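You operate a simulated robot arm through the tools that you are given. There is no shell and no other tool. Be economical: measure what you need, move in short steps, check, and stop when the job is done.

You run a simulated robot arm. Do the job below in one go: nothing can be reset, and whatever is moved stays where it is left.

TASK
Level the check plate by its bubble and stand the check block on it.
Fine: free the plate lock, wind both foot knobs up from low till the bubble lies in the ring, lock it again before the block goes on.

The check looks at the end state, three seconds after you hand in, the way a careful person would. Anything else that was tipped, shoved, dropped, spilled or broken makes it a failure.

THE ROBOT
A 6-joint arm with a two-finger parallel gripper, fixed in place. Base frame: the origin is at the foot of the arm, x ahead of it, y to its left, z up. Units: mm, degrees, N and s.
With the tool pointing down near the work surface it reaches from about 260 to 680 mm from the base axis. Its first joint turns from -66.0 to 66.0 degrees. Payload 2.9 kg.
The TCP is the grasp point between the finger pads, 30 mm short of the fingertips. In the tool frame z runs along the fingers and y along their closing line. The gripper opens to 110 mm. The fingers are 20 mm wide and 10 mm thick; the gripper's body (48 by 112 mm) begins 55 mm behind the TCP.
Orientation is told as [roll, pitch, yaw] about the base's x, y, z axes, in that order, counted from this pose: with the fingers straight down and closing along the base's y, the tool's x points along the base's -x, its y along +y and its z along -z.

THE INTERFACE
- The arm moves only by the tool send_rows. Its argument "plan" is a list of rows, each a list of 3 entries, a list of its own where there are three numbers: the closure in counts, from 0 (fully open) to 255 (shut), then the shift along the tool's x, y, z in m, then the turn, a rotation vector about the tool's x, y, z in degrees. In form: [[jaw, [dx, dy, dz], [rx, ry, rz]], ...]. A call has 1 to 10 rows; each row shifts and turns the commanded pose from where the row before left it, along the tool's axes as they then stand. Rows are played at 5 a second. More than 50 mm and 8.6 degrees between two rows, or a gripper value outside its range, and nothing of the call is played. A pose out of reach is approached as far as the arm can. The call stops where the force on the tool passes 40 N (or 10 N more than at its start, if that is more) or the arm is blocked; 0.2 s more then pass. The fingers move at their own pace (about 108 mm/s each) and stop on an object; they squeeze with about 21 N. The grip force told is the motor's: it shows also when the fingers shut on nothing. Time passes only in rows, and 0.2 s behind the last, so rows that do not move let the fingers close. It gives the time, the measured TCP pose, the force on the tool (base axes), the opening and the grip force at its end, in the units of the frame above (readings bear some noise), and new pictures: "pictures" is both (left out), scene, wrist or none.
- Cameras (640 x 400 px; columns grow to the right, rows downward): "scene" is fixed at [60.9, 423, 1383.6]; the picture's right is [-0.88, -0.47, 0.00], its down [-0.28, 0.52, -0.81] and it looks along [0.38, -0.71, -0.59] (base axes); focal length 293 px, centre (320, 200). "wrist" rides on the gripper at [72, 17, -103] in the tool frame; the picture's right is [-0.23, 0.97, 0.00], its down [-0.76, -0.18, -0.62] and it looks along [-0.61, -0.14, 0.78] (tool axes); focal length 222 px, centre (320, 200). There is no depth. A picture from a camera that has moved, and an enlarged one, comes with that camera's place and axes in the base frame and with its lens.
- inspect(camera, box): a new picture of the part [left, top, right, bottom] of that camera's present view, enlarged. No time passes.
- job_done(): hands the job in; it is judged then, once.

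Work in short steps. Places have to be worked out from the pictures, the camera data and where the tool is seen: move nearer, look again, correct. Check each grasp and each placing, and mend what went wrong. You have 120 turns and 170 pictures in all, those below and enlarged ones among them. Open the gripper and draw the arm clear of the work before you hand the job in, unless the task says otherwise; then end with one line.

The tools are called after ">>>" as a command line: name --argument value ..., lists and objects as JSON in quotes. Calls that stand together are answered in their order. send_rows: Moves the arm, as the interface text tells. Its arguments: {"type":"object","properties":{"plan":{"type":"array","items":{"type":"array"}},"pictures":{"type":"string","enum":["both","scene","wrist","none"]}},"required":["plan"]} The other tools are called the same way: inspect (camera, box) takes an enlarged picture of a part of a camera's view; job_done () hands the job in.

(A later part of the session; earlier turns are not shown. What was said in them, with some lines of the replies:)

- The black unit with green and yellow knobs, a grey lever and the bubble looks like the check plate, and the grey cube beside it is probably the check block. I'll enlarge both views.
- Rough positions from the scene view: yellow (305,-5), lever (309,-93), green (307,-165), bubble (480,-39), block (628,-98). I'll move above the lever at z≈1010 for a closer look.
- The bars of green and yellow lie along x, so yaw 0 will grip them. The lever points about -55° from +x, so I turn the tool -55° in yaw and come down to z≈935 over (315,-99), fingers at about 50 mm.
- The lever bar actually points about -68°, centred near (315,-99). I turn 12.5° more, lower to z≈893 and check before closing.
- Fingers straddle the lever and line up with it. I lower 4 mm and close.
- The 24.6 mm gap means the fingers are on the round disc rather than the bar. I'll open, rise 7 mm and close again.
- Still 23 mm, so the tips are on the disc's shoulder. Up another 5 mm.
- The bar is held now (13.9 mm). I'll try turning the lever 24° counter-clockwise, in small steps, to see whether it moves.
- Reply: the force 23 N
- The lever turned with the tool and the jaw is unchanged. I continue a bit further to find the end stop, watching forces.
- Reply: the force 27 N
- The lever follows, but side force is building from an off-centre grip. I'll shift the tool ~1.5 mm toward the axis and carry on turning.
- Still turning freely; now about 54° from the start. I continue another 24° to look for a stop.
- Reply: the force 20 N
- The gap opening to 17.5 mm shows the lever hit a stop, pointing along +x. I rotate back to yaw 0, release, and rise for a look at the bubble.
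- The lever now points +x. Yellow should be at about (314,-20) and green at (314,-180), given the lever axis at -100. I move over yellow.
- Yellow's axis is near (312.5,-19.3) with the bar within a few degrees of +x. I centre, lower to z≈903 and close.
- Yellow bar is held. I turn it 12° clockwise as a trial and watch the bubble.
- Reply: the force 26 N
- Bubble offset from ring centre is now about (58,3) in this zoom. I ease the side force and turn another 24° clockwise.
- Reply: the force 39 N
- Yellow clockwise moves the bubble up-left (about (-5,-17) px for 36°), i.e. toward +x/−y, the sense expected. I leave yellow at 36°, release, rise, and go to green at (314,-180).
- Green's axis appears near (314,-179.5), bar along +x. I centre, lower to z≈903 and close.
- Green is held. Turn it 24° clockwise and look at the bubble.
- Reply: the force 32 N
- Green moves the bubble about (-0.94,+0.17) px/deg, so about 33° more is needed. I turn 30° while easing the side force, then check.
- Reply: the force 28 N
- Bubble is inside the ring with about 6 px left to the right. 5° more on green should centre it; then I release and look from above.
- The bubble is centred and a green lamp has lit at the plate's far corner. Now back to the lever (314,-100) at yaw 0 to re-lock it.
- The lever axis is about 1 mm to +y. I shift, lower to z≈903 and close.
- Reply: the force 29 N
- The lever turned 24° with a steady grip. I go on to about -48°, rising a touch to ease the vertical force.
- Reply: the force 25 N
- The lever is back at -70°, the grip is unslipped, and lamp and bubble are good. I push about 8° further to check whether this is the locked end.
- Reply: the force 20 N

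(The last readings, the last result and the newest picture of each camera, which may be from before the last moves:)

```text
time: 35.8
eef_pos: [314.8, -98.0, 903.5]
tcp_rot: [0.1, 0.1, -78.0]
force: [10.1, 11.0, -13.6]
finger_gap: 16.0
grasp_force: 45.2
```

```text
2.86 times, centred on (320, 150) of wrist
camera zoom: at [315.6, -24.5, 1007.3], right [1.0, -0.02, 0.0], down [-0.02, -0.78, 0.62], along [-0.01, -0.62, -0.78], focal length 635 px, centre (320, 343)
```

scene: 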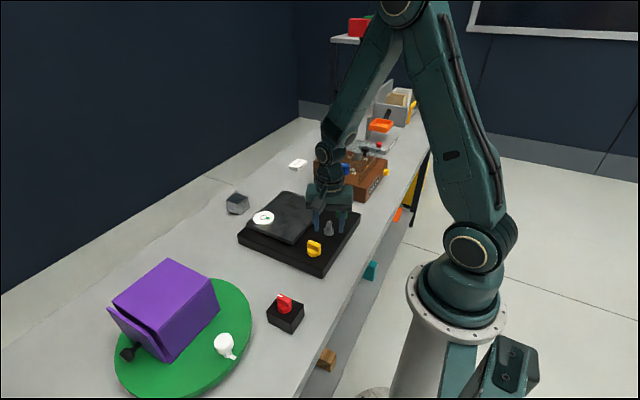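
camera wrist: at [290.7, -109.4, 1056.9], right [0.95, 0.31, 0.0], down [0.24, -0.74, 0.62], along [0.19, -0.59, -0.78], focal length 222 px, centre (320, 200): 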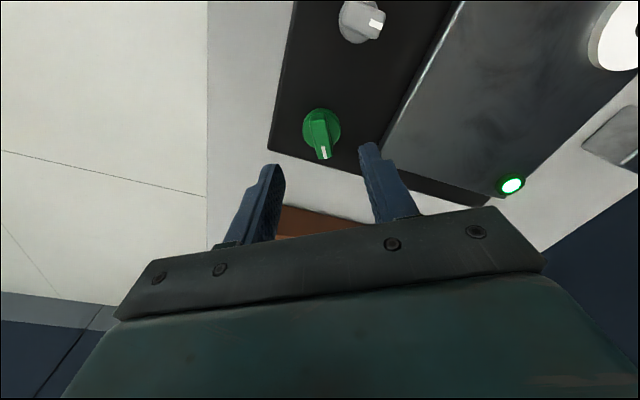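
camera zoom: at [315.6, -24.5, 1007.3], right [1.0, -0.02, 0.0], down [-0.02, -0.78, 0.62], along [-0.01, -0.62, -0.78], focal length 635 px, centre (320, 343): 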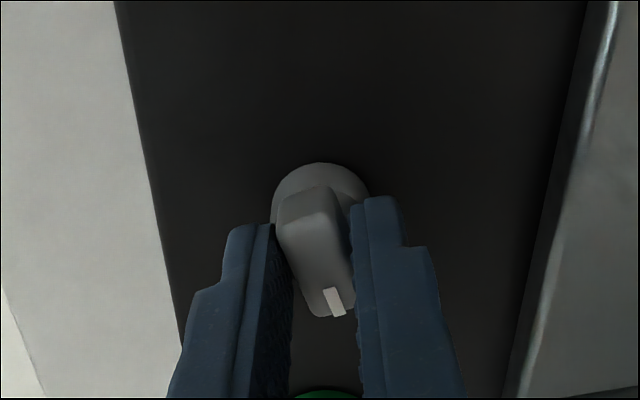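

The jaw opened to 16 mm and the bar stayed, so the lever is at its locked end (~-70°). I turn back 8°, release and rise.

>>> send_rows --plan '[[255, [0, 0, 0], [0, 0, -4]], [255, [0, 0, 0], [0, 0, -4]], [150, [0, 0, 0], [0, 0, 0]], [135, [0, 0, 0], [0, 0, 0]], [135, [0, 0, -0.03], [0, 0, 0]], [135, [0, 0, -0.04], [0, 0, 0]], [135, [0, 0, -0.04], [0, 0, 0]], [100, [0, 0, -0.04], [0, 0, 0]], [60, [0, 0, 0], [0, 0, 0]]]' --pictures "none"

>>> inspect --camera "scene" --box '[220, 180, 370, 280]'

>>> inspect --camera "scene" --box '[245, 200, 285, 230]'

```text
time: 37.8
eef_pos: [315.8, -97.9, 1054.1]
tcp_rot: [-0.1, -0.1, -70.1]
force: [0.0, 0.1, 0.0]
finger_gap: 84.2
grasp_force: 0.1
```

```text
4.00 times, centred on (295, 230) of scene
camera zoom: at [60.9, 423.0, 1383.6], right [-0.88, -0.47, 0.0], down [-0.28, 0.52, -0.81], along [0.38, -0.71, -0.59], focal length 1174 px, centre (420, 80)
```

zoom: 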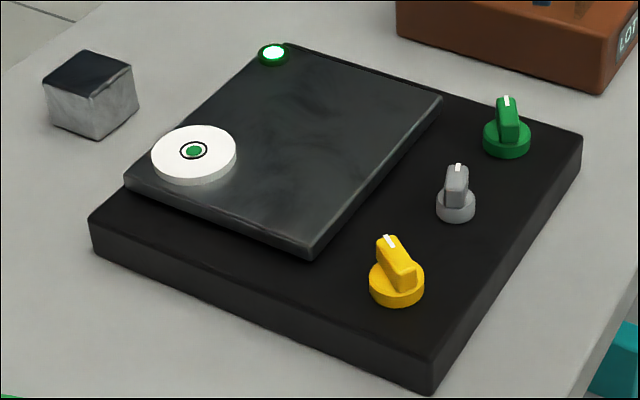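

```text
13.33 times, centred on (265, 215) of scene
camera zoom: at [60.9, 423.0, 1383.6], right [-0.88, -0.47, 0.0], down [-0.28, 0.52, -0.81], along [0.38, -0.71, -0.59], focal length 3912 px, centre (1053, 0)
```

zoom: 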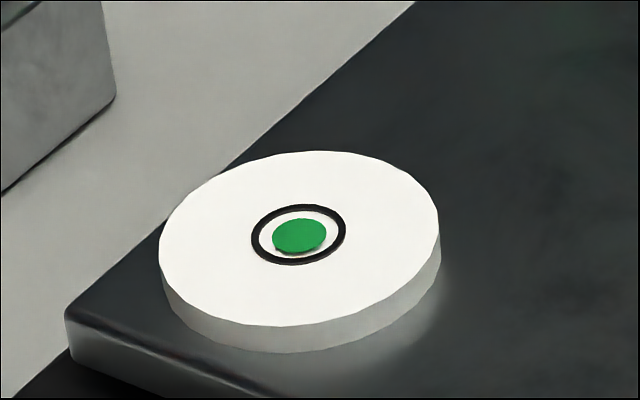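

Level, locked and lamp lit. Now the block: I turn back to yaw 0 and move out over it for a closer look.

>>> send_rows --plan '[[60, [0, 0, 0], [0, 0, -7.79]], [60, [0, 0, 0], [0, 0, -7.79]], [60, [0, 0, 0], [0, 0, -7.79]], [60, [0, 0, 0], [0, 0, -7.79]], [60, [0, 0, 0], [0, 0, -7.79]], [60, [0, 0, 0], [0, 0, -7.79]], [60, [0, 0, 0], [0, 0, -7.79]], [60, [0, 0, 0], [0, 0, -7.79]], [60, [0, 0, 0], [0, 0, -7.79]]]' --pictures "none"

>>> send_rows --plan '[[60, [-0.045, 0, 0], [0, 0, 0]], [60, [-0.045, 0, 0], [0, 0, 0]], [60, [-0.045, 0, 0], [0, 0, 0]], [60, [-0.045, 0, 0], [0, 0, 0]], [60, [-0.045, 0, 0], [0, 0, 0]], [60, [-0.04, 0, 0], [0, 0, 0]], [60, [0, 0, 0.03], [0, 0, 0]], [60, [0, 0, 0], [0, 0, 0]]]'

```text
time: 39.8
eef_pos: [313.3, -99.5, 1054.0]
tcp_rot: [0.0, 0.0, 0.3]
force: [-0.1, 0.1, 0.7]
finger_gap: 84.2
grasp_force: 0.2
```

```text
time: 41.6
eef_pos: [579.1, -98.5, 1023.1]
tcp_rot: [0.0, 0.0, 0.1]
force: [-0.9, 0.0, -0.5]
finger_gap: 84.1
grasp_force: 0.1
camera wrist: at [506.3, -82.8, 1126.2], right [0.22, 0.97, 0.0], down [0.76, -0.18, 0.62], along [0.61, -0.14, -0.78], focal length 222 px, centre (320, 200)
```

scene: 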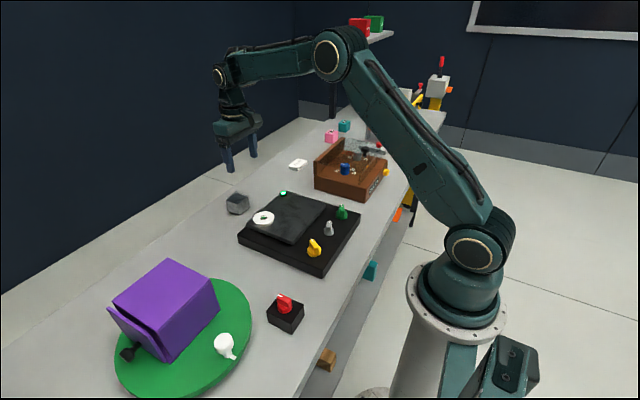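
wrist: 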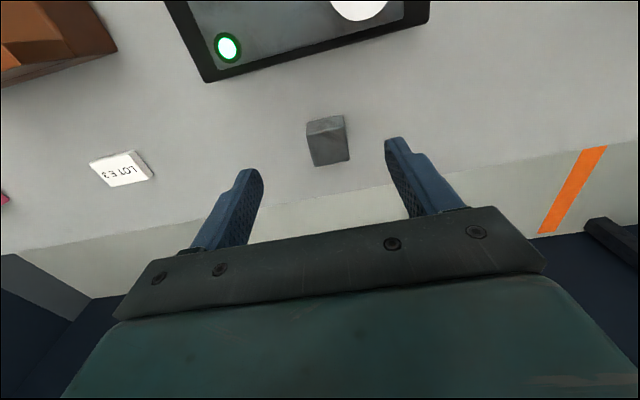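

>>> inspect --camera "wrist" --box '[280, 90, 380, 190]'

>>> inspect --camera "scene" --box '[215, 180, 265, 220]'

```text
4.00 times, centred on (330, 140) of wrist
camera zoom: at [506.3, -82.8, 1126.2], right [0.22, 0.97, 0.0], down [0.76, -0.18, 0.62], along [0.61, -0.14, -0.78], focal length 888 px, centre (280, 440)
```

zoom: 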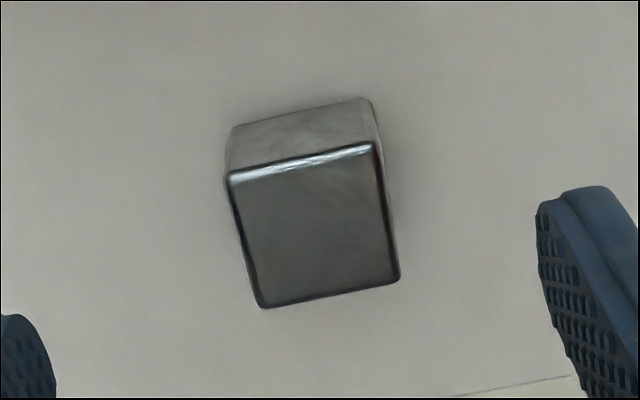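

```text
10.00 times, centred on (240, 200) of scene
camera zoom: at [60.9, 423.0, 1383.6], right [-0.88, -0.47, 0.0], down [-0.28, 0.52, -0.81], along [0.38, -0.71, -0.59], focal length 2934 px, centre (1120, 200)
```

zoom: 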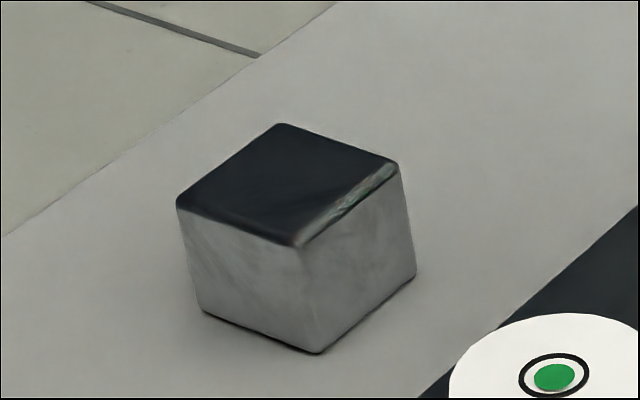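

The block is a 45 mm cube, square to the axes, centred at about (630,-99). I move over it at z≈900 with the jaw at 84 mm and check.

>>> send_rows --plan '[[60, [-0.0255, 0, 0.02], [0, 0, 0]], [60, [-0.0255, -0.0005, 0.02], [0, 0, 0]], [60, [0, 0, 0.04], [0, 0, 0]], [60, [0, 0, 0.04], [0, 0, 0]], [60, [0, 0, 0], [0, 0, 0]]]'

```text
time: 42.8
eef_pos: [631.2, -97.4, 902.8]
tcp_rot: [0.0, -0.1, 0.2]
force: [0.3, 0.4, -1.0]
finger_gap: 84.0
grasp_force: 0.0
camera wrist: at [557.3, -79.7, 1006.3], right [0.23, 0.97, 0.0], down [0.76, -0.18, 0.62], along [0.61, -0.14, -0.78], focal length 222 px, centre (320, 200)
```

scene: 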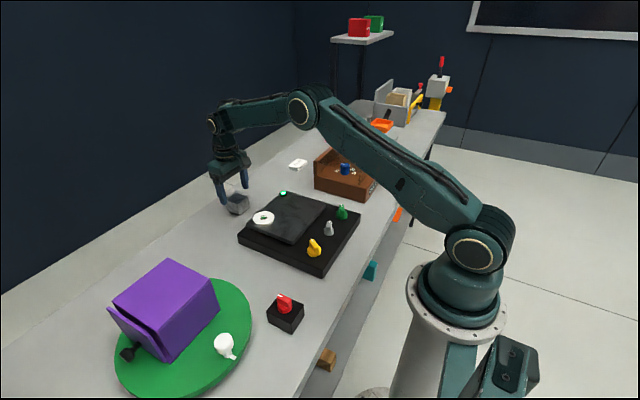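
wrist: 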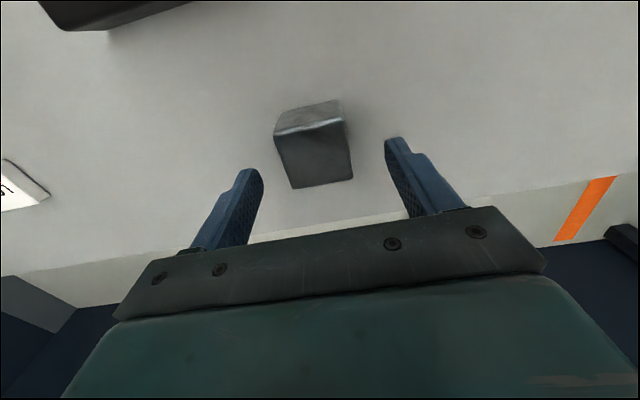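

Block centre checks out at (628,-99). I shift slightly, lower to z≈859 and close.

>>> send_rows --plan '[[60, [0.0025, -0.0018, 0.022], [0, 0, 0]], [60, [0, 0, 0.022], [0, 0, 0]], [60, [0, 0, 0], [0, 0, 0]], [255, [0, 0, 0], [0, 0, 0]], [255, [0, 0, 0], [0, 0, 0]], [255, [0, 0, 0], [0, 0, 0]]]' --pictures "wrist"

```text
time: 44.2
eef_pos: [627.5, -99.9, 858.7]
tcp_rot: [0.1, 0.1, 0.1]
force: [0.5, -0.1, 1.2]
finger_gap: 49.9
grasp_force: 20.9
camera wrist: at [554.9, -83.2, 962.4], right [0.23, 0.97, 0.0], down [0.76, -0.18, 0.62], along [0.61, -0.14, -0.78], focal length 222 px, centre (320, 200)
```

wrist: 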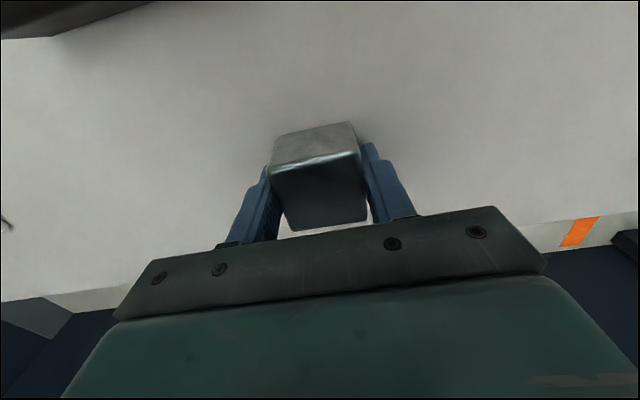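

Gripped at 49.9 mm. I lift 40 mm and check.

>>> send_rows --plan '[[255, [0, 0, 0], [0, 0, 0]], [255, [0, 0, -0.01], [0, 0, 0]], [255, [0, 0, -0.02], [0, 0, 0]], [255, [0, 0, -0.03], [0, 0, 0]], [255, [0, 0, -0.03], [0, 0, 0]], [255, [0, 0, 0], [0, 0, 0]]]'

```text
time: 45.6
eef_pos: [627.0, -100.1, 950.3]
tcp_rot: [0.0, 0.0, 0.2]
force: [-0.4, -0.1, -2.2]
finger_gap: 49.9
grasp_force: 21.0
camera wrist: at [554.8, -83.1, 1053.7], right [0.22, 0.97, 0.0], down [0.76, -0.18, 0.62], along [0.61, -0.14, -0.78], focal length 222 px, centre (320, 200)
```

scene: 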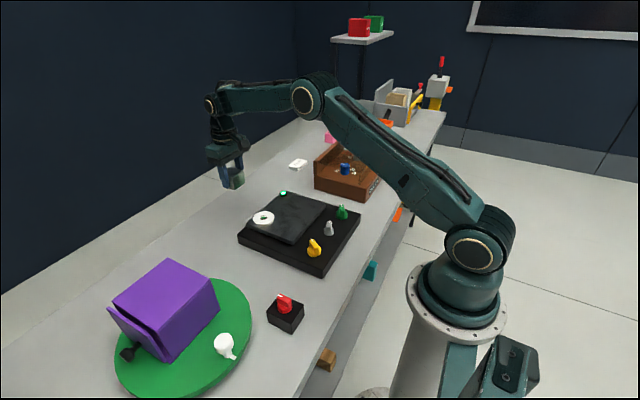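
wrist: 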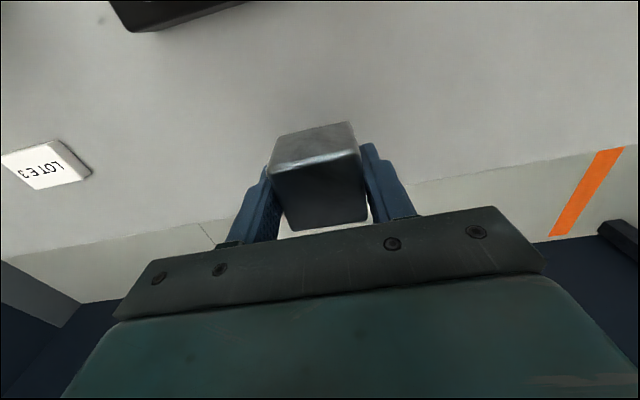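

Block is held and lifted. Its underside is ~39 mm below the TCP (z≈911), clear of plate and lamp. I carry it to (435,-103).

>>> send_rows --plan '[[255, [0.032, -0.0005, 0], [0, 0, 0]], [255, [0.032, -0.0005, 0], [0, 0, 0]], [255, [0.032, -0.0005, 0], [0, 0, 0]], [255, [0.032, -0.0005, 0], [0, 0, 0]], [255, [0.032, -0.0005, 0], [0, 0, 0]], [255, [0.032, -0.0005, 0], [0, 0, 0]], [255, [0, 0, 0], [0, 0, 0]]]'

>>> inspect --camera "scene" --box '[230, 150, 370, 260]'

```text
time: 47.2
eef_pos: [435.4, -104.1, 948.7]
tcp_rot: [0.0, 0.0, 0.1]
force: [0.0, 0.1, -2.4]
finger_gap: 49.8
grasp_force: 21.0
camera wrist: at [362.4, -87.0, 1052.9], right [0.22, 0.97, 0.0], down [0.76, -0.18, 0.62], along [0.61, -0.14, -0.78], focal length 222 px, centre (320, 200)
```

scene: 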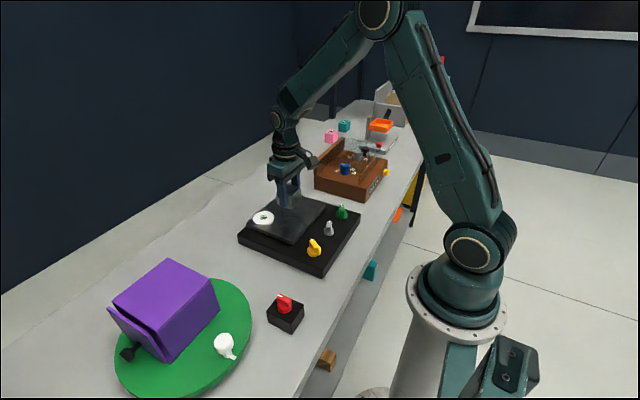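
wrist: 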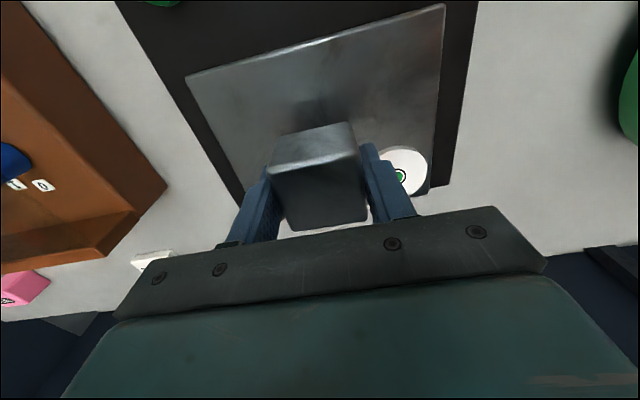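

```text
3.64 times, centred on (300, 205) of scene
camera zoom: at [60.9, 423.0, 1383.6], right [-0.88, -0.47, 0.0], down [-0.28, 0.52, -0.81], along [0.38, -0.71, -0.59], focal length 1067 px, centre (393, 182)
```

zoom: 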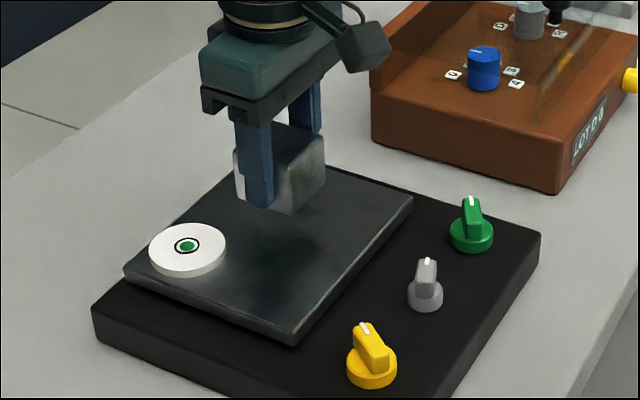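

The block is over the middle of the plate, clear of bubble and lamp. Plate top is at ≈869, so I lower 35 mm, then creep in 1 mm rows until contact.

>>> send_rows --plan '[[255, [0, 0, 0.018], [0, 0, 0]], [255, [0, 0, 0.016], [0, 0, 0]], [255, [0, 0, 0], [0, 0, 0]], [255, [0, 0, 0.001], [0, 0, 0]], [255, [0, 0, 0.001], [0, 0, 0]], [255, [0, 0, 0.001], [0, 0, 0]]]' --pictures "none"

>>> inspect --camera "scene" --box '[240, 170, 340, 240]'

```text
time: 48.6
eef_pos: [434.8, -103.2, 913.2]
tcp_rot: [0.0, 0.0, 0.2]
force: [-6.9, 3.2, 16.6]
finger_gap: 50.0
grasp_force: 20.7
```

```text
5.71 times, centred on (290, 205) of scene
camera zoom: at [60.5, 423.1, 1383.6], right [-0.88, -0.47, 0.0], down [-0.28, 0.52, -0.81], along [0.38, -0.71, -0.58], focal length 1677 px, centre (491, 171)
```

zoom: 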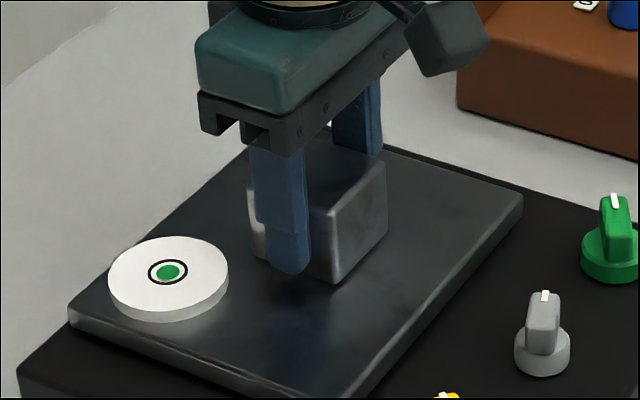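

Contact: 16.6 N upward. I ease up 0.8 mm, open to ~75 mm and check before rising.

>>> send_rows --plan '[[255, [0, 0, -0.0008], [0, 0, 0]], [255, [0, 0, 0], [0, 0, 0]], [130, [0, 0, 0], [0, 0, 0]], [80, [0, 0, 0], [0, 0, 0]], [80, [0, 0, 0], [0, 0, 0]]]' --pictures "none"

>>> inspect --camera "scene" --box '[240, 170, 340, 240]'

>>> inspect --camera "wrist" --box '[200, 80, 440, 240]'

```text
time: 49.8
eef_pos: [435.7, -105.3, 913.6]
tcp_rot: [0.0, 0.1, 0.1]
force: [0.1, 0.3, -0.1]
finger_gap: 75.5
grasp_force: 0.1
```

```text
5.71 times, centred on (290, 205) of scene
camera zoom: at [60.9, 423.0, 1383.6], right [-0.88, -0.47, 0.0], down [-0.28, 0.52, -0.81], along [0.38, -0.71, -0.59], focal length 1677 px, centre (491, 171)
```

zoom: 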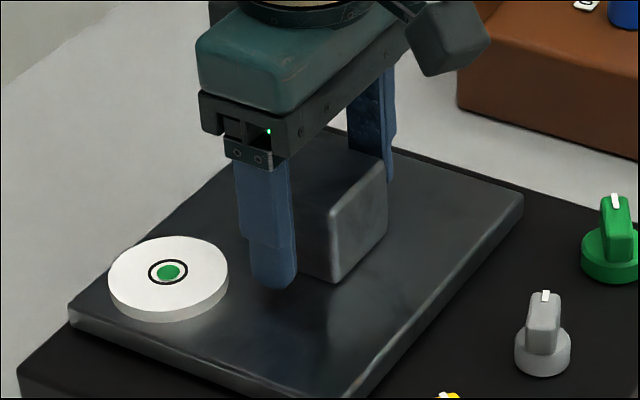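

```text
2.50 times, centred on (320, 160) of wrist
camera zoom: at [362.7, -87.7, 1017.2], right [0.23, 0.97, 0.0], down [0.76, -0.18, 0.62], along [0.61, -0.14, -0.78], focal length 555 px, centre (320, 300)
```

zoom: 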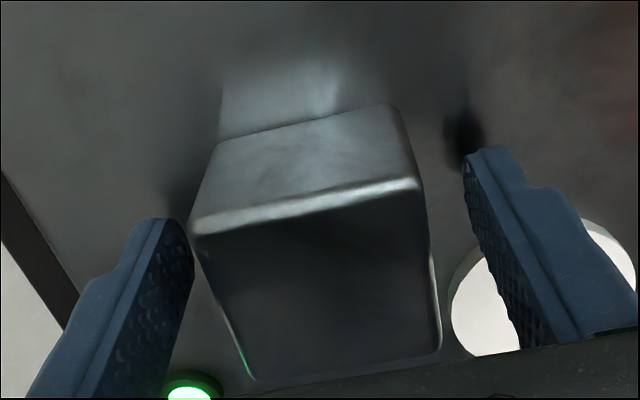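

The block stands square on the plate with the fingers clear. I rise straight up and draw back.

>>> send_rows --plan '[[80, [0, 0, -0.03], [0, 0, 0]], [80, [0, 0, -0.045], [0, 0, 0]], [80, [0, 0, -0.045], [0, 0, 0]], [0, [0, 0, -0.045], [0, 0, 0]], [0, [0.02, -0.03, -0.03], [0, 0, 0]], [0, [0.02, -0.04, -0.02], [0, 0, 0]], [0, [0.02, -0.04, 0], [0, 0, 0]], [0, [0, -0.04, 0], [0, 0, 0]], [0, [0, 0, 0], [0, 0, 0]]]'

>>> inspect --camera "scene" --box '[230, 180, 370, 280]'

>>> inspect --camera "scene" --box '[245, 200, 285, 230]'

```text
time: 51.8
eef_pos: [372.1, -255.3, 1129.9]
tcp_rot: [0.0, 0.1, 0.1]
force: [-0.1, 0.1, 0.1]
finger_gap: 110.1
grasp_force: 0.1
camera wrist: at [299.7, -238.3, 1233.4], right [0.22, 0.97, 0.0], down [0.76, -0.18, 0.62], along [0.61, -0.14, -0.78], focal length 222 px, centre (320, 200)
```

scene: 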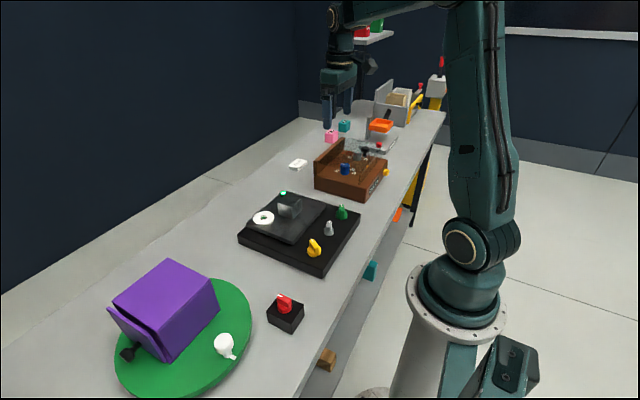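
wrist: 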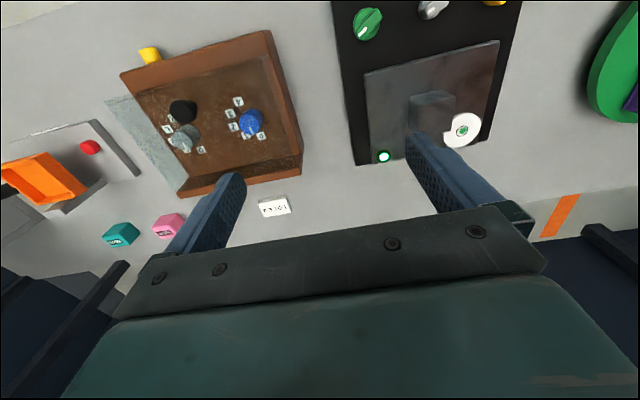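

```text
4.00 times, centred on (300, 230) of scene
camera zoom: at [60.9, 423.0, 1383.6], right [-0.88, -0.47, 0.0], down [-0.28, 0.52, -0.81], along [0.38, -0.71, -0.59], focal length 1174 px, centre (400, 80)
```

zoom: 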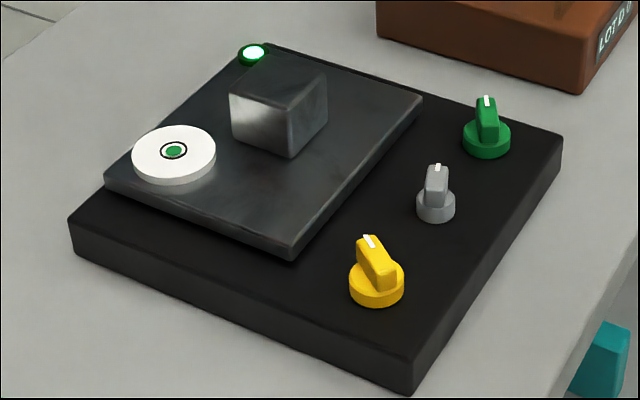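

```text
13.33 times, centred on (265, 215) of scene
camera zoom: at [60.9, 423.0, 1383.6], right [-0.88, -0.47, 0.0], down [-0.28, 0.52, -0.81], along [0.38, -0.71, -0.59], focal length 3912 px, centre (1053, 0)
```

zoom: 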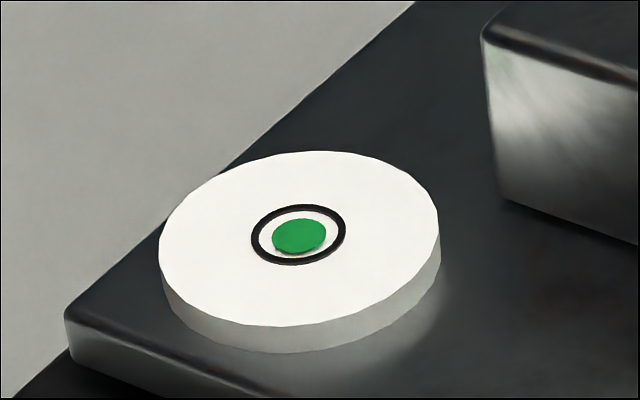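

The bubble is centred, the lever is locked, the lamp is lit and the block stands on the plate with the arm clear, so I hand in.

>>> job_done

```text
The job is handed in.
```

The check plate is level with its bubble in the ring and locked again, and the check block stands on it; nothing else was disturbed.
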